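You operate a simulated robot arm through the tools that you are given. There is no shell and no other tool. Be economical: measure what you need, move in short steps, check, and stop when the job is done.

You are at the controls of a simulated robot arm. One attempt, no reset.

## Task
Open the white drawer.

The check looks at the end state, three seconds after you hand in, the way a careful person would. Anything else that was tipped, shoved, dropped, spilled or broken makes it a failure.

## Robot
A 7-joint arm with a two-finger parallel gripper, fixed in place. Base frame: the origin is at the foot of the arm, x ahead of it, y to its left, z up. Readings come in m, rad, newtons and seconds.
With the tool pointing down near the work surface it reaches from about 0.18 to 0.68 m from the base axis. Its first joint turns from -1.152 to 1.152 rad. Payload 2.4 kg.
Tool frame: the origin (TCP) lies between the finger pads and is the grasp point; the fingertips stand 0.03 m ahead of it; z points along the fingers, y is the line along which they close. Largest opening 0.094 m; finger width 0.028, thickness 0.01; the body of the gripper, 0.05 by 0.096 m, starts 0.055 m behind the TCP.
Orientation is told as [roll, pitch, yaw] about the base's x, y, z axes, in that order, counted from this pose: with the fingers straight down and closing along the base's y, the tool's x points along the base's -x, its y along +y and its z along -z.

## Interface
- The arm moves only by the tool send_rows. Its argument "increments" is a list of rows, each a list of 7 numbers: the shift along the tool's x, y, z in m, then the turn, a rotation vector about the tool's x, y, z in rad, then the finger opening in m, from 0 to 0.094. In form: [[x, y, z, wx, wy, wz, grip], ...]. A call has 1 to 10 rows; each row is the pose to reach, as a shift and turn from the pose commanded when the call began, along the tool's axes at that moment. Each row takes 0.2 s and may step no farther than 0.05 m and 0.15 rad from the row before; otherwise, or with a gripper value out of range, the whole call is refused. A pose out of reach is approached as far as the arm can. The call stops where the force on the tool passes 40 N (or 10 N more than at its start, if that is more) or the arm is blocked; 0.2 s more then pass. Each finger travels about 0.153 m/s and halts on what it meets, pressing with about 40 N; the grip force reading is that of the motor and also rises with nothing between the fingers. The clock runs only during rows and for 0.2 s after the last one: add rows that repeat a pose to give the fingers time. It gives the time, the measured TCP pose, the force on the tool (base axes), the opening and the grip force at its end, in the units of the frame above (readings bear some noise), and new pictures: "pictures" is both (left out), scene, wrist or none.
- Cameras (640 x 400 px; columns grow to the right, rows downward): "scene" is fixed at [0.032, 0.4784, 1.4263]; the picture's right is [-0.76, -0.65, 0.00], its down [-0.46, 0.54, -0.70] and it looks along [0.46, -0.53, -0.71] (base axes); focal length 324 px, centre (320, 200). "wrist" rides on the gripper at [-0.037, 0, -0.058] in the tool frame; the picture's right is [0.00, -1.00, 0.00], its down [0.97, 0.00, -0.24] and it looks along [0.24, 0.00, 0.97] (tool axes); focal length 218 px, centre (320, 200).
- probe_pixels(camera, pixels): for up to 12 pixels [column, row] of the newest picture of that camera ("zoom" is the newest enlarged one), the place [x, y, z] in the base frame of the surface seen there, good to about 0.003 m. The clock stands still meanwhile.
- inspect(camera, box): a new picture of the part [left, top, right, bottom] of that camera's present view, enlarged. The clock stands still meanwhile.
- sign_off(): hands the job in; it is judged then, once.

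Work in short steps. Measure before you move; look again where a grasp or a placing could have gone wrong, and mend it. You have 60 turns and 120 pictures in all, those below and enlarged ones among them. Open the gripper and draw the arm clear of the work before you hand the job in, unless the task says otherwise; then end with one line.

The tools are called after ">>>" as name(argument=value, ...) on one line, values as JSON. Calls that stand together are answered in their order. send_rows: Moves the arm, as the interface text tells. Its arguments: {"type":"object","properties":{"increments":{"type":"array","items":{"type":"array","items":{"type":"number"}}},"pictures":{"type":"string","enum":["both","scene","wrist","none"]}},"required":["increments"]} The other tools are called the same way: probe_pixels (camera, pixels) gives the place of the surface under pixels of a picture; inspect (camera, box) takes an enlarged picture of a part of a camera's view; sign_off () hands the job in.

At the start:

```text
clock: 0.0
tool_pos: [0.3313, 0.1391, 1.014]
orientation: [-0.001, 0.0, -0.001]
force: [-0.4, -0.8, 0.2]
gripper_width: 0.0941
finger_force: 0.0
```

scene: 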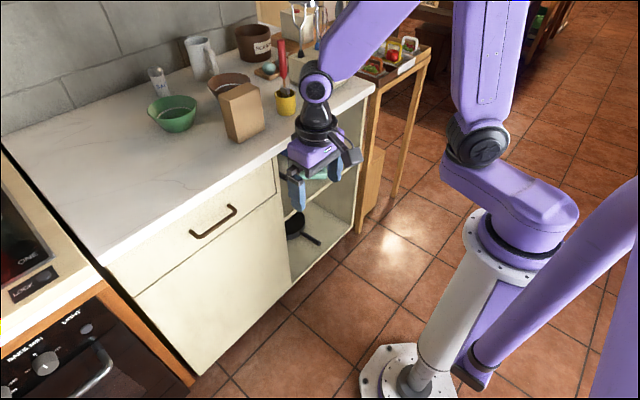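
wrist: 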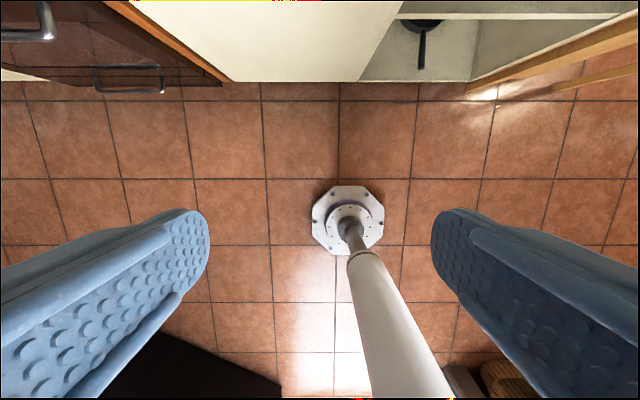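

The drawer with the dark handle shows around (213,222) in the scene. I'll enlarge it and probe the handle and the drawer face.

>>> inspect(camera="scene", box=[130, 150, 290, 250])

>>> probe_pixels(camera="scene", pixels=[[192, 233], [213, 224], [235, 208], [140, 275], [265, 185], [200, 210], [220, 245], [110, 262], [275, 150], [200, 320]])

```text
4.00 times, centred on (210, 200) of scene
```

zoom: 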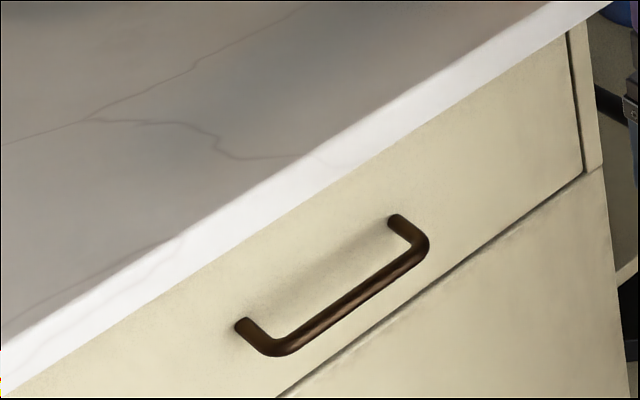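

```text
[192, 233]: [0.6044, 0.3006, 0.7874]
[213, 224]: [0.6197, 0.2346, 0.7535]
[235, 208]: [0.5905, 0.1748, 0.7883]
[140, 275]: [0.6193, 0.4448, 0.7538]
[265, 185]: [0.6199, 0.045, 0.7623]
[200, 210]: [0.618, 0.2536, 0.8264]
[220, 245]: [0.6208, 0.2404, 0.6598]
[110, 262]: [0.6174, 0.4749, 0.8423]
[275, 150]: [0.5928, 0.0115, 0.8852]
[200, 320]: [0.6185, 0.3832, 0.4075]
```

The drawer face lies at x≈0.619 and the handle is a bar along y. I'll probe the bar and the counter's edge more exactly in the enlarged picture.

>>> probe_pixels(camera="zoom", pixels=[[275, 350], [310, 330], [350, 302], [390, 270], [420, 245], [245, 325], [395, 220], [350, 296], [350, 312], [300, 175], [300, 205], [595, 150]])

>>> inspect(camera="scene", box=[260, 40, 420, 140])

```text
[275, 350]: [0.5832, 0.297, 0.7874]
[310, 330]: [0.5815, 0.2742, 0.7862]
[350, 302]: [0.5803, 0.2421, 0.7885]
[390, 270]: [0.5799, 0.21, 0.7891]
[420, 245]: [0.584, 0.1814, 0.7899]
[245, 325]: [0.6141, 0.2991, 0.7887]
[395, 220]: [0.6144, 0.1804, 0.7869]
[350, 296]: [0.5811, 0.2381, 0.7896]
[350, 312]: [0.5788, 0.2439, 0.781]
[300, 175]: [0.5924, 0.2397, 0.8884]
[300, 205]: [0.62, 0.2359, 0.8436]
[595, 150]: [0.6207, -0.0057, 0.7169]
```

```text
4.00 times, centred on (340, 90) of scene
```

zoom: 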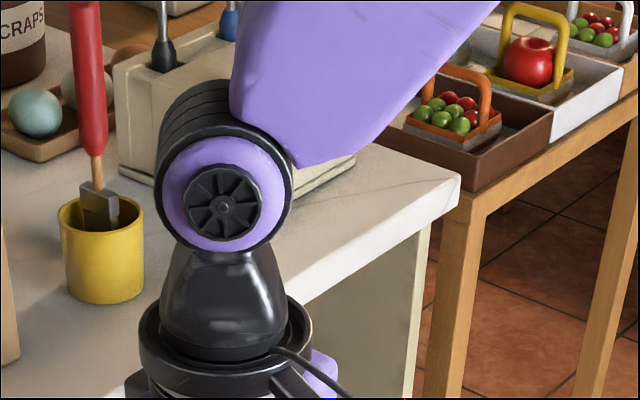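

The bar is at about (0.583, 0.239, 0.787), 35 mm clear of the face, with the counter edge at x=0.592 above it. I'll grip it with the tool pointing forward and the fingers closing vertically, so first I turn 90° about the tool's axis in free space.

>>> send_rows(increments=[[0, 0, 0, 0, 0, 0.15, 0.094], [0, 0, 0, 0, 0, 0.3, 0.094], [0, 0, 0, 0, 0, 0.45, 0.094], [0, 0, 0, 0, 0, 0.6, 0.094], [0, 0, 0, 0, 0, 0.75, 0.094], [0, 0, 0, 0, 0, 0.9, 0.094], [0, 0, 0, 0, 0, 1.05, 0.094], [0, 0, 0, 0, 0, 1.2, 0.094], [0, 0, 0, 0, 0, 1.35, 0.094], [0, 0, 0, 0, 0, 1.5, 0.094]], pictures="scene")

```text
clock: 2.2
tool_pos: [0.3318, 0.1382, 1.013]
orientation: [0.0, -0.001, -1.503]
force: [-0.3, 0.6, -0.3]
gripper_width: 0.094
finger_force: 0.1
```

scene: 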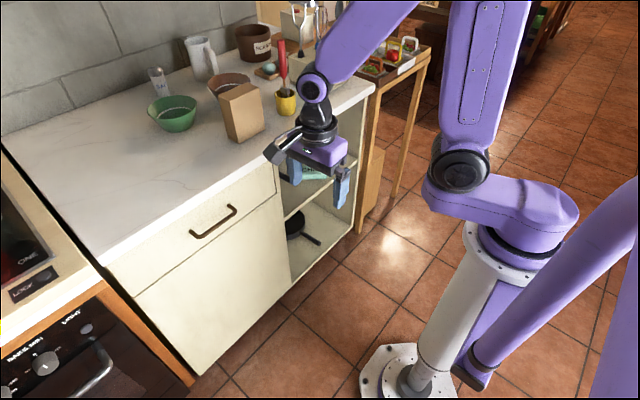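

The turn worked (yaw -1.503). I finish the last 0.068 rad and shift 0.05 m toward the handle's y.

>>> send_rows(increments=[[0.045, 0, 0, 0, 0, 0.068, 0.094], [0.09, 0.02, 0, 0, 0, 0.068, 0.094], [0.1, 0.06, 0, 0, 0, 0.068, 0.094]], pictures="none")

```text
clock: 3.0
tool_pos: [0.3822, 0.242, 1.0144]
orientation: [0.001, -0.001, -1.569]
force: [-0.3, -0.1, 0.1]
gripper_width: 0.0939
finger_force: 0.1
```

Now I pitch the tool forward in steps, lowering a little on the way.

>>> send_rows(increments=[[0, 0, 0.01, -0.15, 0, 0, 0.094], [0, 0, 0.02, -0.3, 0, 0, 0.094], [0, 0, 0.03, -0.45, 0, 0, 0.094], [0, 0, 0.04, -0.6, 0, 0, 0.094], [0, 0, 0.05, -0.75, 0, 0, 0.094], [0, 0, 0.06, -0.9, 0, 0, 0.094]])

```text
clock: 4.4
tool_pos: [0.4222, 0.2159, 1.1314]
orientation: [0.818, -0.002, -1.559]
force: [0.2, 0.0, -0.4]
gripper_width: 0.094
finger_force: 0.2
out of reach, approached as far as the arm can: row 3, 4, 5, 6
```

scene: 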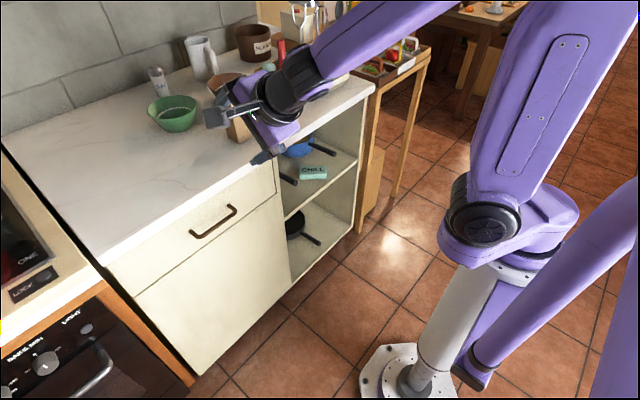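
wrist: 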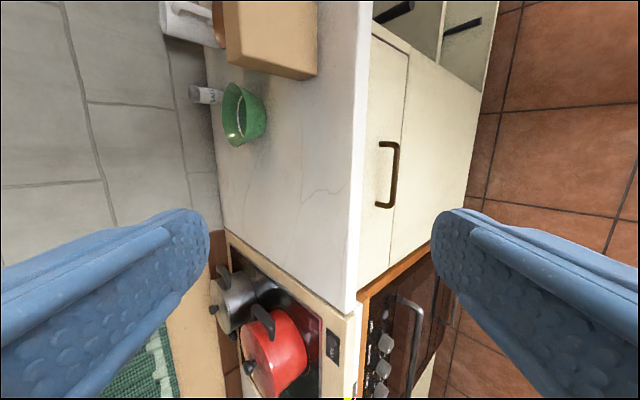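

The tool is pitched about 47° forward at (0.422, 0.216, 1.131), and the arm could not hold the low, drawn-back pose. I'll move forward and down toward the handle halfway and see how well it follows.

>>> send_rows(increments=[[0.004, -0.025, 0.042, 0, 0, 0, 0.094], [0.008, -0.05, 0.083, 0, 0, 0, 0.094], [0.012, -0.076, 0.124, 0, 0, 0, 0.094]], pictures="scene")

```text
clock: 5.2
tool_pos: [0.5108, 0.22, 1.0841]
orientation: [0.772, -0.001, -1.549]
force: [0.7, 0.8, 0.3]
gripper_width: 0.0936
finger_force: 0.2
out of reach, approached as far as the arm can: row 1, 2, 3
```

scene: 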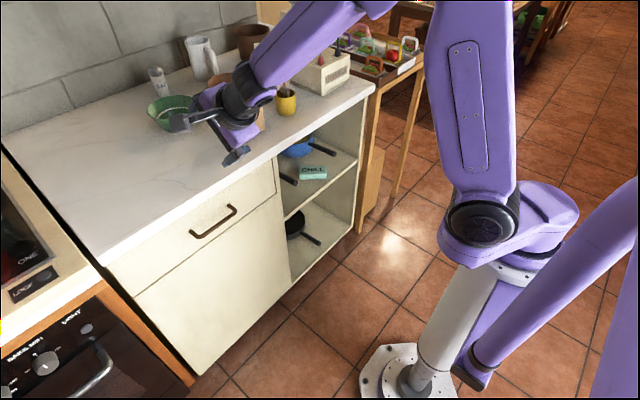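

The arm's wrist seems to have straightened to its limit with the tool aligned with the forearm, so it can't bend upward in this configuration. I'll go back to tool-down, then sweep the tool sideways around the forearm's axis so the forearm rolls over and the wrist bends the other way.

>>> send_rows(increments=[[-0.003, -0.021, -0.009, 0.13, 0, 0, 0.094], [-0.007, -0.043, -0.018, 0.26, 0, 0, 0.094], [-0.01, -0.065, -0.027, 0.39, 0, 0, 0.094], [-0.013, -0.086, -0.036, 0.52, 0, 0, 0.094], [-0.017, -0.108, -0.045, 0.65, 0, 0, 0.094], [-0.02, -0.129, -0.055, 0.77, 0, 0, 0.094]], pictures="scene")

```text
clock: 6.6
tool_pos: [0.3789, 0.2007, 1.0299]
orientation: [0.047, 0.002, -1.558]
force: [-0.8, -0.3, 0.3]
gripper_width: 0.094
finger_force: 0.1
```

scene: 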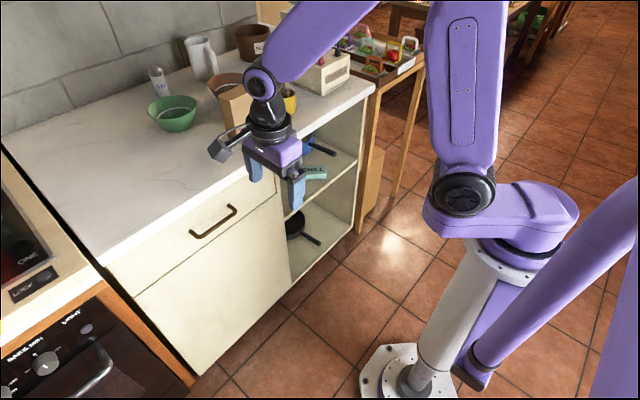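

Measured, the forearm runs along about (0.66, 0.35, -0.66) with the wrist 0.19 m above the TCP. I sweep the tool about that axis with the wrist point held still, going to the left, high above everything.

>>> send_rows(increments=[[0.0192, -0.009, -0.0012, 0.0525, 0.099, 0.099, 0.094], [0.0389, -0.016, -0.0048, 0.105, 0.198, 0.198, 0.094], [0.0588, -0.0206, -0.0107, 0.1575, 0.297, 0.297, 0.094], [0.0783, -0.023, -0.0187, 0.21, 0.396, 0.396, 0.094], [0.097, -0.023, -0.0287, 0.2625, 0.495, 0.495, 0.094], [0.1145, -0.0207, -0.0405, 0.315, 0.594, 0.594, 0.094], [0.1305, -0.016, -0.0538, 0.3675, 0.693, 0.693, 0.094], [0.1446, -0.0091, -0.0682, 0.42, 0.792, 0.792, 0.094], [0.1564, 0.0, -0.0836, 0.4725, 0.891, 0.891, 0.094], [0.1656, 0.0108, -0.0994, 0.525, 0.99, 0.99, 0.094]], pictures="scene")

```text
clock: 8.8
tool_pos: [0.3826, 0.3674, 1.1299]
orientation: [-0.995, 0.507, -2.913]
force: [-0.1, 0.3, 0.7]
gripper_width: 0.0942
finger_force: 0.0
```

scene: 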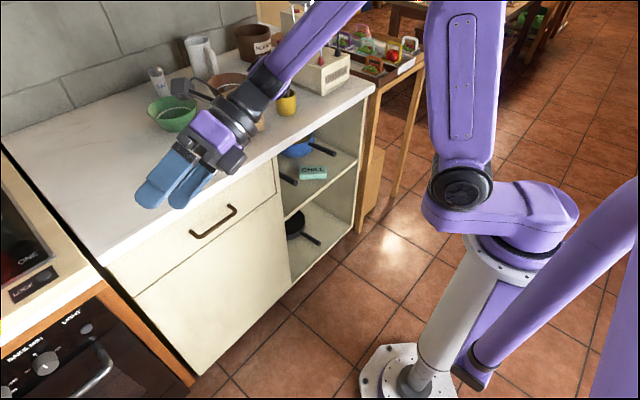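

It followed exactly to (0.383, 0.367, 1.130). The forearm axis is the same in the tool frame, so I repeat the same rows for the other half.

>>> send_rows(increments=[[0.0192, -0.009, -0.0012, 0.0525, 0.099, 0.099, 0.094], [0.0389, -0.016, -0.0048, 0.105, 0.198, 0.198, 0.094], [0.0588, -0.0206, -0.0107, 0.1575, 0.297, 0.297, 0.094], [0.0783, -0.023, -0.0187, 0.21, 0.396, 0.396, 0.094], [0.097, -0.023, -0.0287, 0.2625, 0.495, 0.495, 0.094], [0.1145, -0.0207, -0.0405, 0.315, 0.594, 0.594, 0.094], [0.1305, -0.016, -0.0538, 0.3675, 0.693, 0.693, 0.094], [0.1446, -0.0091, -0.0682, 0.42, 0.792, 0.792, 0.094], [0.1564, 0.0, -0.0836, 0.4725, 0.891, 0.891, 0.094], [0.1656, 0.0108, -0.0994, 0.525, 0.99, 0.99, 0.094]], pictures="scene")

```text
clock: 11.0
tool_pos: [0.5245, 0.3093, 1.2488]
orientation: [-1.736, -0.346, 2.243]
force: [1.1, 0.1, -0.6]
gripper_width: 0.0942
finger_force: 0.1
```

scene: 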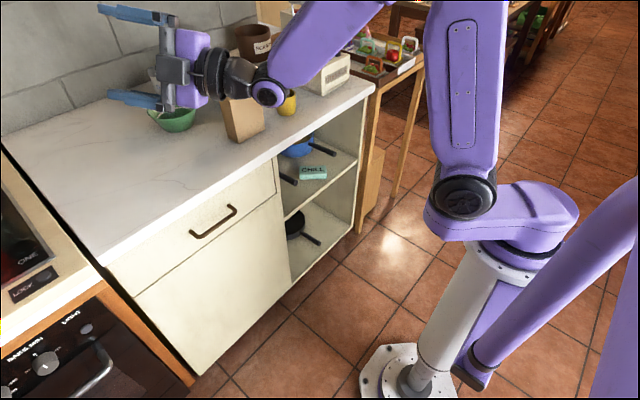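

The forearm has rolled over and the tool now points forward. I now turn it to face the drawer (slightly downward, fingers closing vertically) and draw back to about (0.42, 0.24, 1.10).

>>> send_rows(increments=[[0.0073, 0.0203, -0.024, -0.0387, 0.112, -0.0536, 0.094], [0.0146, 0.0406, -0.0479, -0.0774, 0.224, -0.1072, 0.094], [0.0219, 0.0608, -0.0719, -0.1161, 0.336, -0.1608, 0.094], [0.0292, 0.0811, -0.0959, -0.1549, 0.4479, -0.2144, 0.094], [0.0365, 0.1014, -0.1198, -0.1936, 0.5599, -0.268, 0.094], [0.0438, 0.1217, -0.1438, -0.2323, 0.6719, -0.3216, 0.094]], pictures="scene")

```text
clock: 12.4
tool_pos: [0.4503, 0.0937, 1.1512]
orientation: [-1.364, -0.003, 1.612]
force: [0.1, 0.1, -0.1]
gripper_width: 0.094
finger_force: 0.0
out of reach, approached as far as the arm can: row 2, 3, 4, 5, 6
```

scene: 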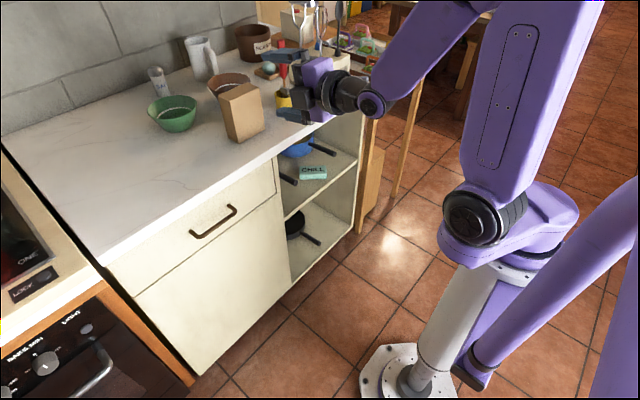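

Orientation is right but y stayed at 0.094, so the folded arm is limited there. I'll try shifting left and down in front of the handle from here.

>>> send_rows(increments=[[-0.036, 0.02, 0, 0, 0, 0, 0.094], [-0.072, 0.04, 0, 0, 0, 0, 0.094], [-0.108, 0.06, 0, 0, 0, 0, 0.094], [-0.145, 0.08, 0, 0, 0, 0, 0.094]], pictures="scene")

```text
clock: 13.4
tool_pos: [0.4499, 0.0801, 1.1511]
orientation: [-1.373, 0.002, 1.577]
force: [0.1, 0.1, 0.7]
gripper_width: 0.0938
finger_force: 0.1
out of reach, approached as far as the arm can: row 1, 2, 3, 4
```

scene: 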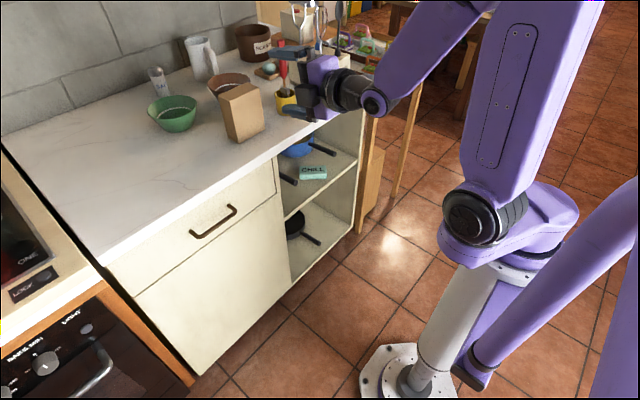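

The forearm roll is probably at its end stop, so the tool can't face straight ahead at larger y. A bar can equally be gripped with the tool yawed left, so I turn it to a yaw of about 0.55 rad while shifting left.

>>> send_rows(increments=[[-0.03, 0.01, 0, 0, -0.135, -0.027, 0.094], [-0.06, 0.02, 0, 0, -0.27, -0.054, 0.094], [-0.09, 0.03, 0, 0, -0.404, -0.082, 0.094], [-0.12, 0.041, -0.002, 0, -0.539, -0.109, 0.094]], pictures="scene")

```text
clock: 14.4
tool_pos: [0.4363, 0.1981, 1.1108]
orientation: [-1.372, 0.002, 2.122]
force: [-0.1, 0.3, -1.5]
gripper_width: 0.0943
finger_force: 0.1
out of reach, approached as far as the arm can: row 1, 2, 3
```

scene: 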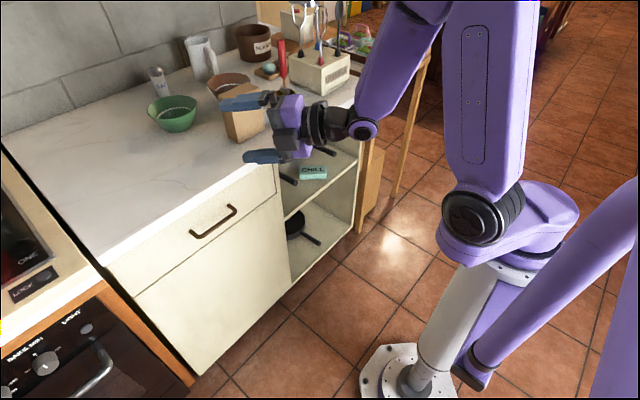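

Pose reached exactly. Now I descend to a pre-grasp point about 0.10 m back from the bar along the tool axis, around (0.50, 0.19, 0.81).

>>> send_rows(increments=[[0.0059, 0.0412, 0.0154, 0, 0, 0, 0.094], [0.0119, 0.0824, 0.0309, 0, 0, 0, 0.094], [0.0178, 0.1236, 0.0463, 0, 0, 0, 0.094], [0.0237, 0.1647, 0.0617, 0, 0, 0, 0.08], [0.0296, 0.2059, 0.0771, 0, 0, 0, 0.07], [0.0356, 0.2471, 0.0926, 0, 0, 0, 0.06], [0.0415, 0.2883, 0.108, 0, 0, 0, 0.06]])

```text
clock: 16.0
tool_pos: [0.4983, 0.1847, 0.806]
orientation: [-1.372, 0.004, 2.124]
force: [0.0, -0.7, -0.1]
gripper_width: 0.0597
finger_force: 0.1
```

scene: 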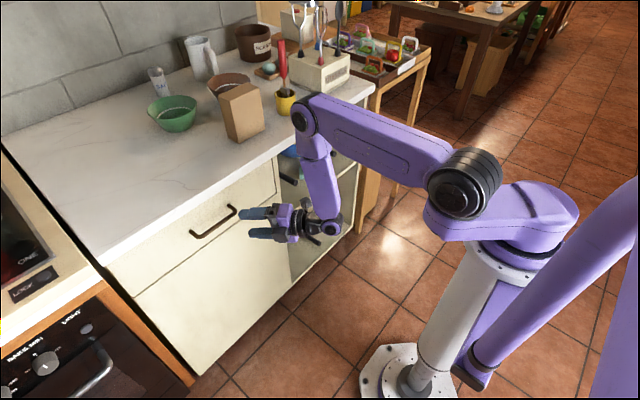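
wrist: 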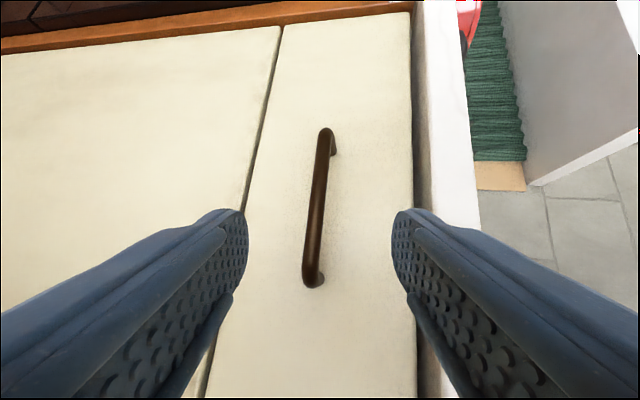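

The fingers straddle the bar's height nicely; the bar runs (325,130)–(312,280) in the wrist picture. I refine its position with a probe.

>>> probe_pixels(camera="wrist", pixels=[[322, 150], [317, 205], [312, 260], [360, 205], [280, 205], [421, 200]])

>>> probe_pixels(camera="scene", pixels=[[305, 110], [290, 115], [284, 100]])

```text
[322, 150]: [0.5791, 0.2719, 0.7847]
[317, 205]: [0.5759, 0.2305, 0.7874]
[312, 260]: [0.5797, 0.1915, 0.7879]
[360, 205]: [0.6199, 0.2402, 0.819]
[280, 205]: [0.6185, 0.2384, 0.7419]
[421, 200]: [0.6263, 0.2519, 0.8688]
```

```text
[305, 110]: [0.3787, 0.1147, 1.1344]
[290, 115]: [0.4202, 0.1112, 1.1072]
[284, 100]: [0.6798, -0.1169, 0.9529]
```

The bar centre is (0.583, 0.235, 0.787), right on the tool axis. I advance 0.097 m along it, then close.

>>> send_rows(increments=[[0, 0, 0.03, 0, 0, 0, 0.06], [0, 0, 0.06, 0, 0, 0, 0.06], [0, 0, 0.08, 0, 0, 0, 0.06], [0, 0, 0.097, 0, 0, 0, 0.06]], pictures="wrist")

```text
clock: 17.0
tool_pos: [0.5815, 0.2358, 0.7886]
orientation: [-1.369, 0.003, 2.122]
force: [-0.1, -0.3, -0.4]
gripper_width: 0.0603
finger_force: 0.1
```

wrist: 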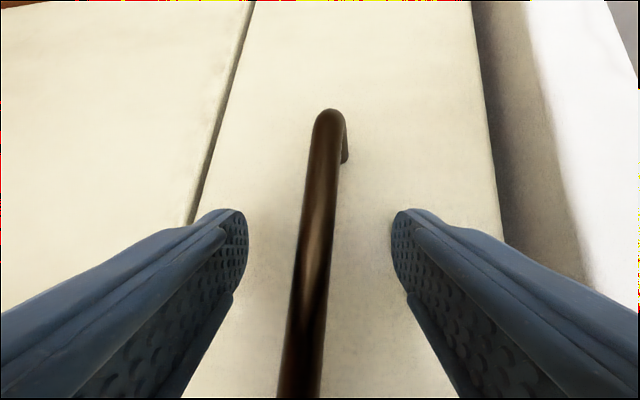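

The bar lies between the fingers with no contact force. I close on it.

>>> send_rows(increments=[[0, 0, 0, 0, 0, 0, 0.03], [0, 0, 0, 0, 0, 0, 0.008], [0, 0, 0, 0, 0, 0, 0.004], [0, 0, 0, 0, 0, 0, 0.002]], pictures="wrist")

```text
clock: 18.0
tool_pos: [0.5792, 0.2356, 0.7858]
orientation: [-1.362, 0.0, 2.124]
force: [-2.1, -0.9, -24.7]
gripper_width: 0.0171
finger_force: 44.8
```

wrist: 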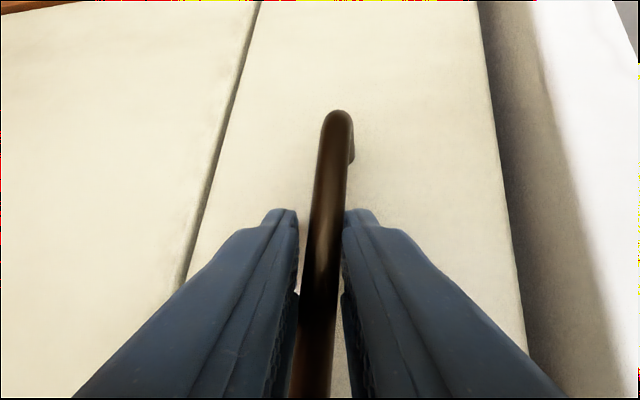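

Gripped (17 mm, 45 N), with a ~25 N vertical misfit. I relieve that by 2.5 mm and pull gently 4 cm along -x.

>>> send_rows(increments=[[0, 0.0025, 0, 0, 0, 0, 0.002], [-0.0052, 0.0042, -0.0084, 0, 0, 0, 0.002], [-0.0105, 0.0059, -0.0167, 0, 0, 0, 0.002], [-0.0157, 0.0076, -0.0251, 0, 0, 0, 0.002], [-0.0209, 0.0093, -0.0334, 0, 0, 0, 0.002]])

```text
clock: 19.2
tool_pos: [0.5403, 0.2353, 0.7859]
orientation: [-1.37, 0.003, 2.12]
force: [2.7, -6.3, -13.9]
gripper_width: 0.0168
finger_force: 45.4
```

scene: 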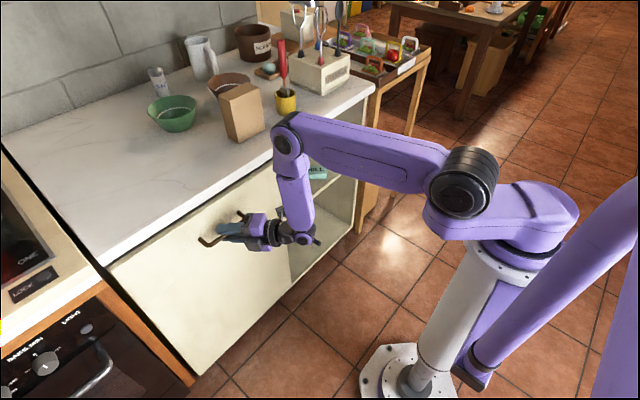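
wrist: 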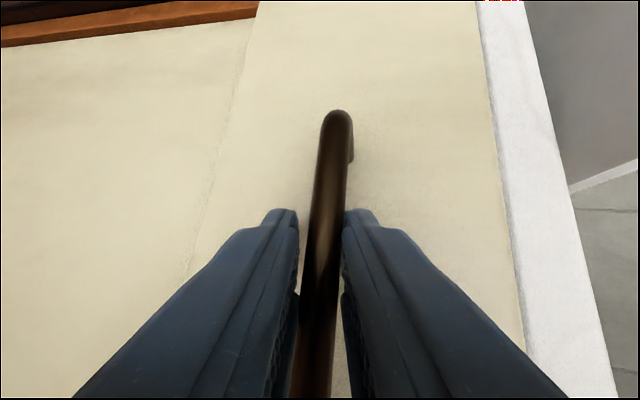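

The drawer came out about 4 cm with little force. I pull on another 10 cm.

>>> send_rows(increments=[[-0.0065, 0.003, -0.0104, 0, 0, 0, 0.002], [-0.0131, 0.0052, -0.0209, 0, 0, 0, 0.002], [-0.0196, 0.0074, -0.0313, 0, 0, 0, 0.002], [-0.0261, 0.0095, -0.0418, 0, 0, 0, 0.002], [-0.0327, 0.0116, -0.0522, 0, 0, 0, 0.002], [-0.0392, 0.0137, -0.0627, 0, 0, 0, 0.002], [-0.0457, 0.0158, -0.0731, 0, 0, 0, 0.002], [-0.0523, 0.018, -0.0836, 0, 0, 0, 0.002]], pictures="scene")

```text
clock: 21.0
tool_pos: [0.4396, 0.237, 0.7854]
orientation: [-1.371, 0.005, 2.122]
force: [2.0, -0.2, 1.0]
gripper_width: 0.017
finger_force: 45.0
```

scene: 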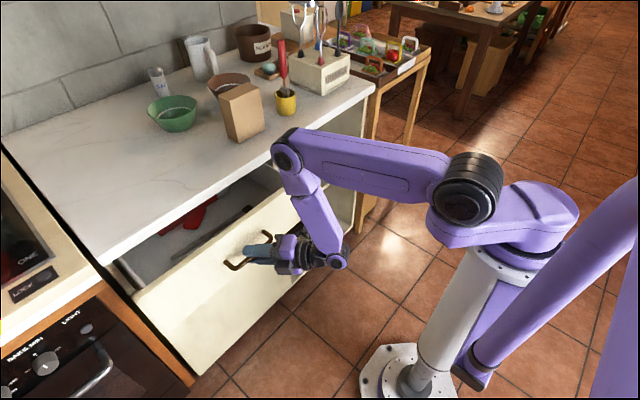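

It's open 14 cm and running freely. I pull another 10 cm if the arm and slide allow.

>>> send_rows(increments=[[-0.0065, 0.0021, -0.0104, 0, 0, 0, 0.002], [-0.0131, 0.0042, -0.0209, 0, 0, 0, 0.002], [-0.0196, 0.0064, -0.0313, 0, 0, 0, 0.002], [-0.0261, 0.0085, -0.0418, 0, 0, 0, 0.002], [-0.0327, 0.0106, -0.0522, 0, 0, 0, 0.002], [-0.0392, 0.0127, -0.0627, 0, 0, 0, 0.002], [-0.0457, 0.0148, -0.0731, 0, 0, 0, 0.002], [-0.0523, 0.017, -0.0836, 0, 0, 0, 0.002]], pictures="scene")

```text
clock: 22.9
tool_pos: [0.347, 0.2355, 0.7852]
orientation: [-1.381, -0.008, 2.142]
force: [2.1, 4.2, -2.7]
gripper_width: 0.017
finger_force: 45.3
out of reach, approached as far as the arm can: row 8
stopped in row 8: the force on the tool passed its limit (the readings are from after the stop); the commanded pose is now the measured one
```

scene: 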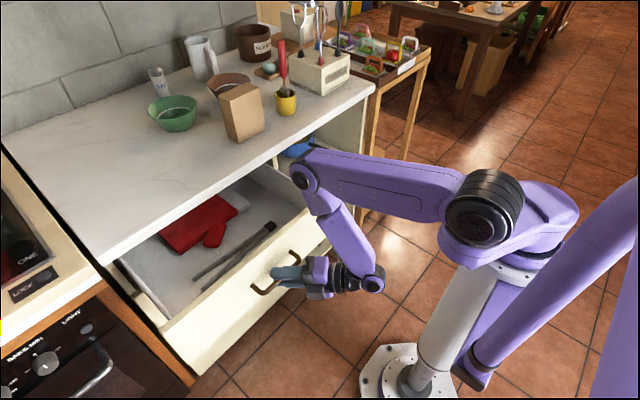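

The drawer is out about 23 cm, at the limit. I release the bar.

>>> send_rows(increments=[[0, 0, 0, 0, 0, 0, 0.03], [0, 0, 0, 0, 0, 0, 0.06], [0, 0, 0, 0, 0, 0, 0.06]], pictures="wrist")

```text
clock: 23.8
tool_pos: [0.345, 0.2344, 0.7845]
orientation: [-1.378, -0.001, 2.142]
force: [-0.1, 0.2, -0.2]
gripper_width: 0.0602
finger_force: 0.0
```

wrist: 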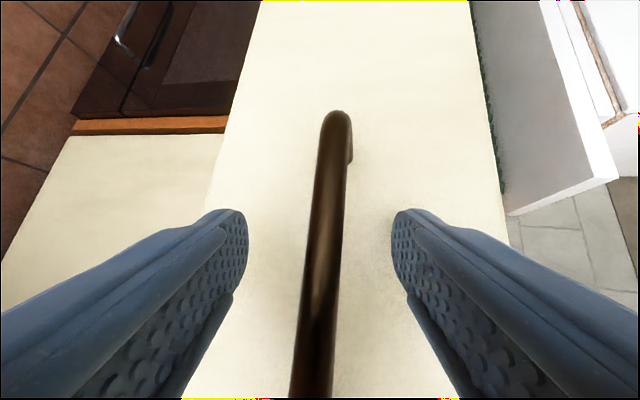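

Clear of the bar. I slide away to the right and slightly back, fingers staying above and below the bar.

>>> send_rows(increments=[[0.02, 0.0047, -0.024, 0, 0, 0, 0.06], [0.04, 0.0094, -0.048, 0, 0, 0, 0.06]])

```text
clock: 24.4
tool_pos: [0.3246, 0.1745, 0.7866]
orientation: [-1.38, -0.002, 2.139]
force: [-0.3, -0.1, -0.9]
gripper_width: 0.0599
finger_force: 0.0
```

scene: 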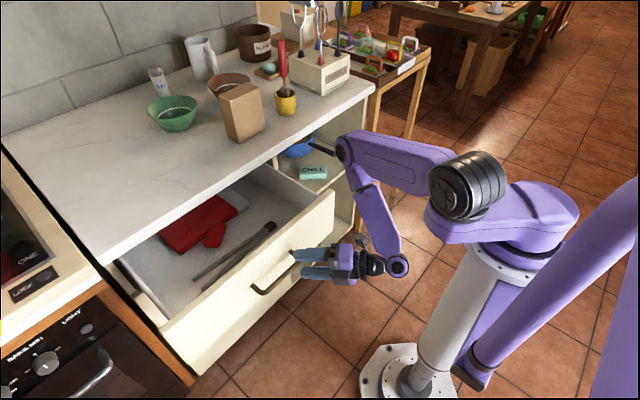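
wrist: 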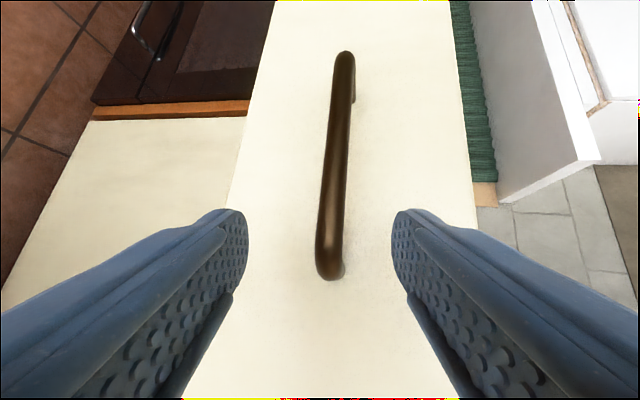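

Sliding freely, and the drawer stays put. I continue the same direction until well clear.

>>> send_rows(increments=[[0.02, 0.0047, -0.024, 0, 0, 0, 0.06], [0.04, 0.0094, -0.048, 0, 0, 0, 0.06], [0.06, 0.0141, -0.072, 0, 0, 0, 0.06], [0.06, 0.0141, -0.072, 0, 0, 0, 0.06]], pictures="scene")

>>> probe_pixels(camera="scene", pixels=[[220, 310], [190, 330]])

```text
clock: 25.4
tool_pos: [0.2966, 0.0844, 0.7814]
orientation: [-1.38, -0.001, 2.141]
force: [1.0, 0.3, 0.2]
gripper_width: 0.0597
finger_force: 0.1
```

scene: 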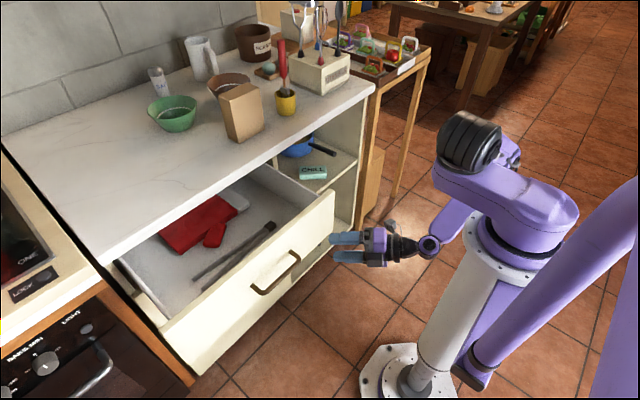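

```text
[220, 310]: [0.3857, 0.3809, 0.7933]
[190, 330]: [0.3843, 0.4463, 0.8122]
```

The drawer front now stands at x≈0.385, about 23 cm out. The gripper is open and clear, and nothing else has moved, so I hand in.

>>> sign_off()

```text
The job is handed in.
```

The white drawer is open about 23 cm; the gripper is open and clear of the handle, and nothing else was disturbed in the last picture.
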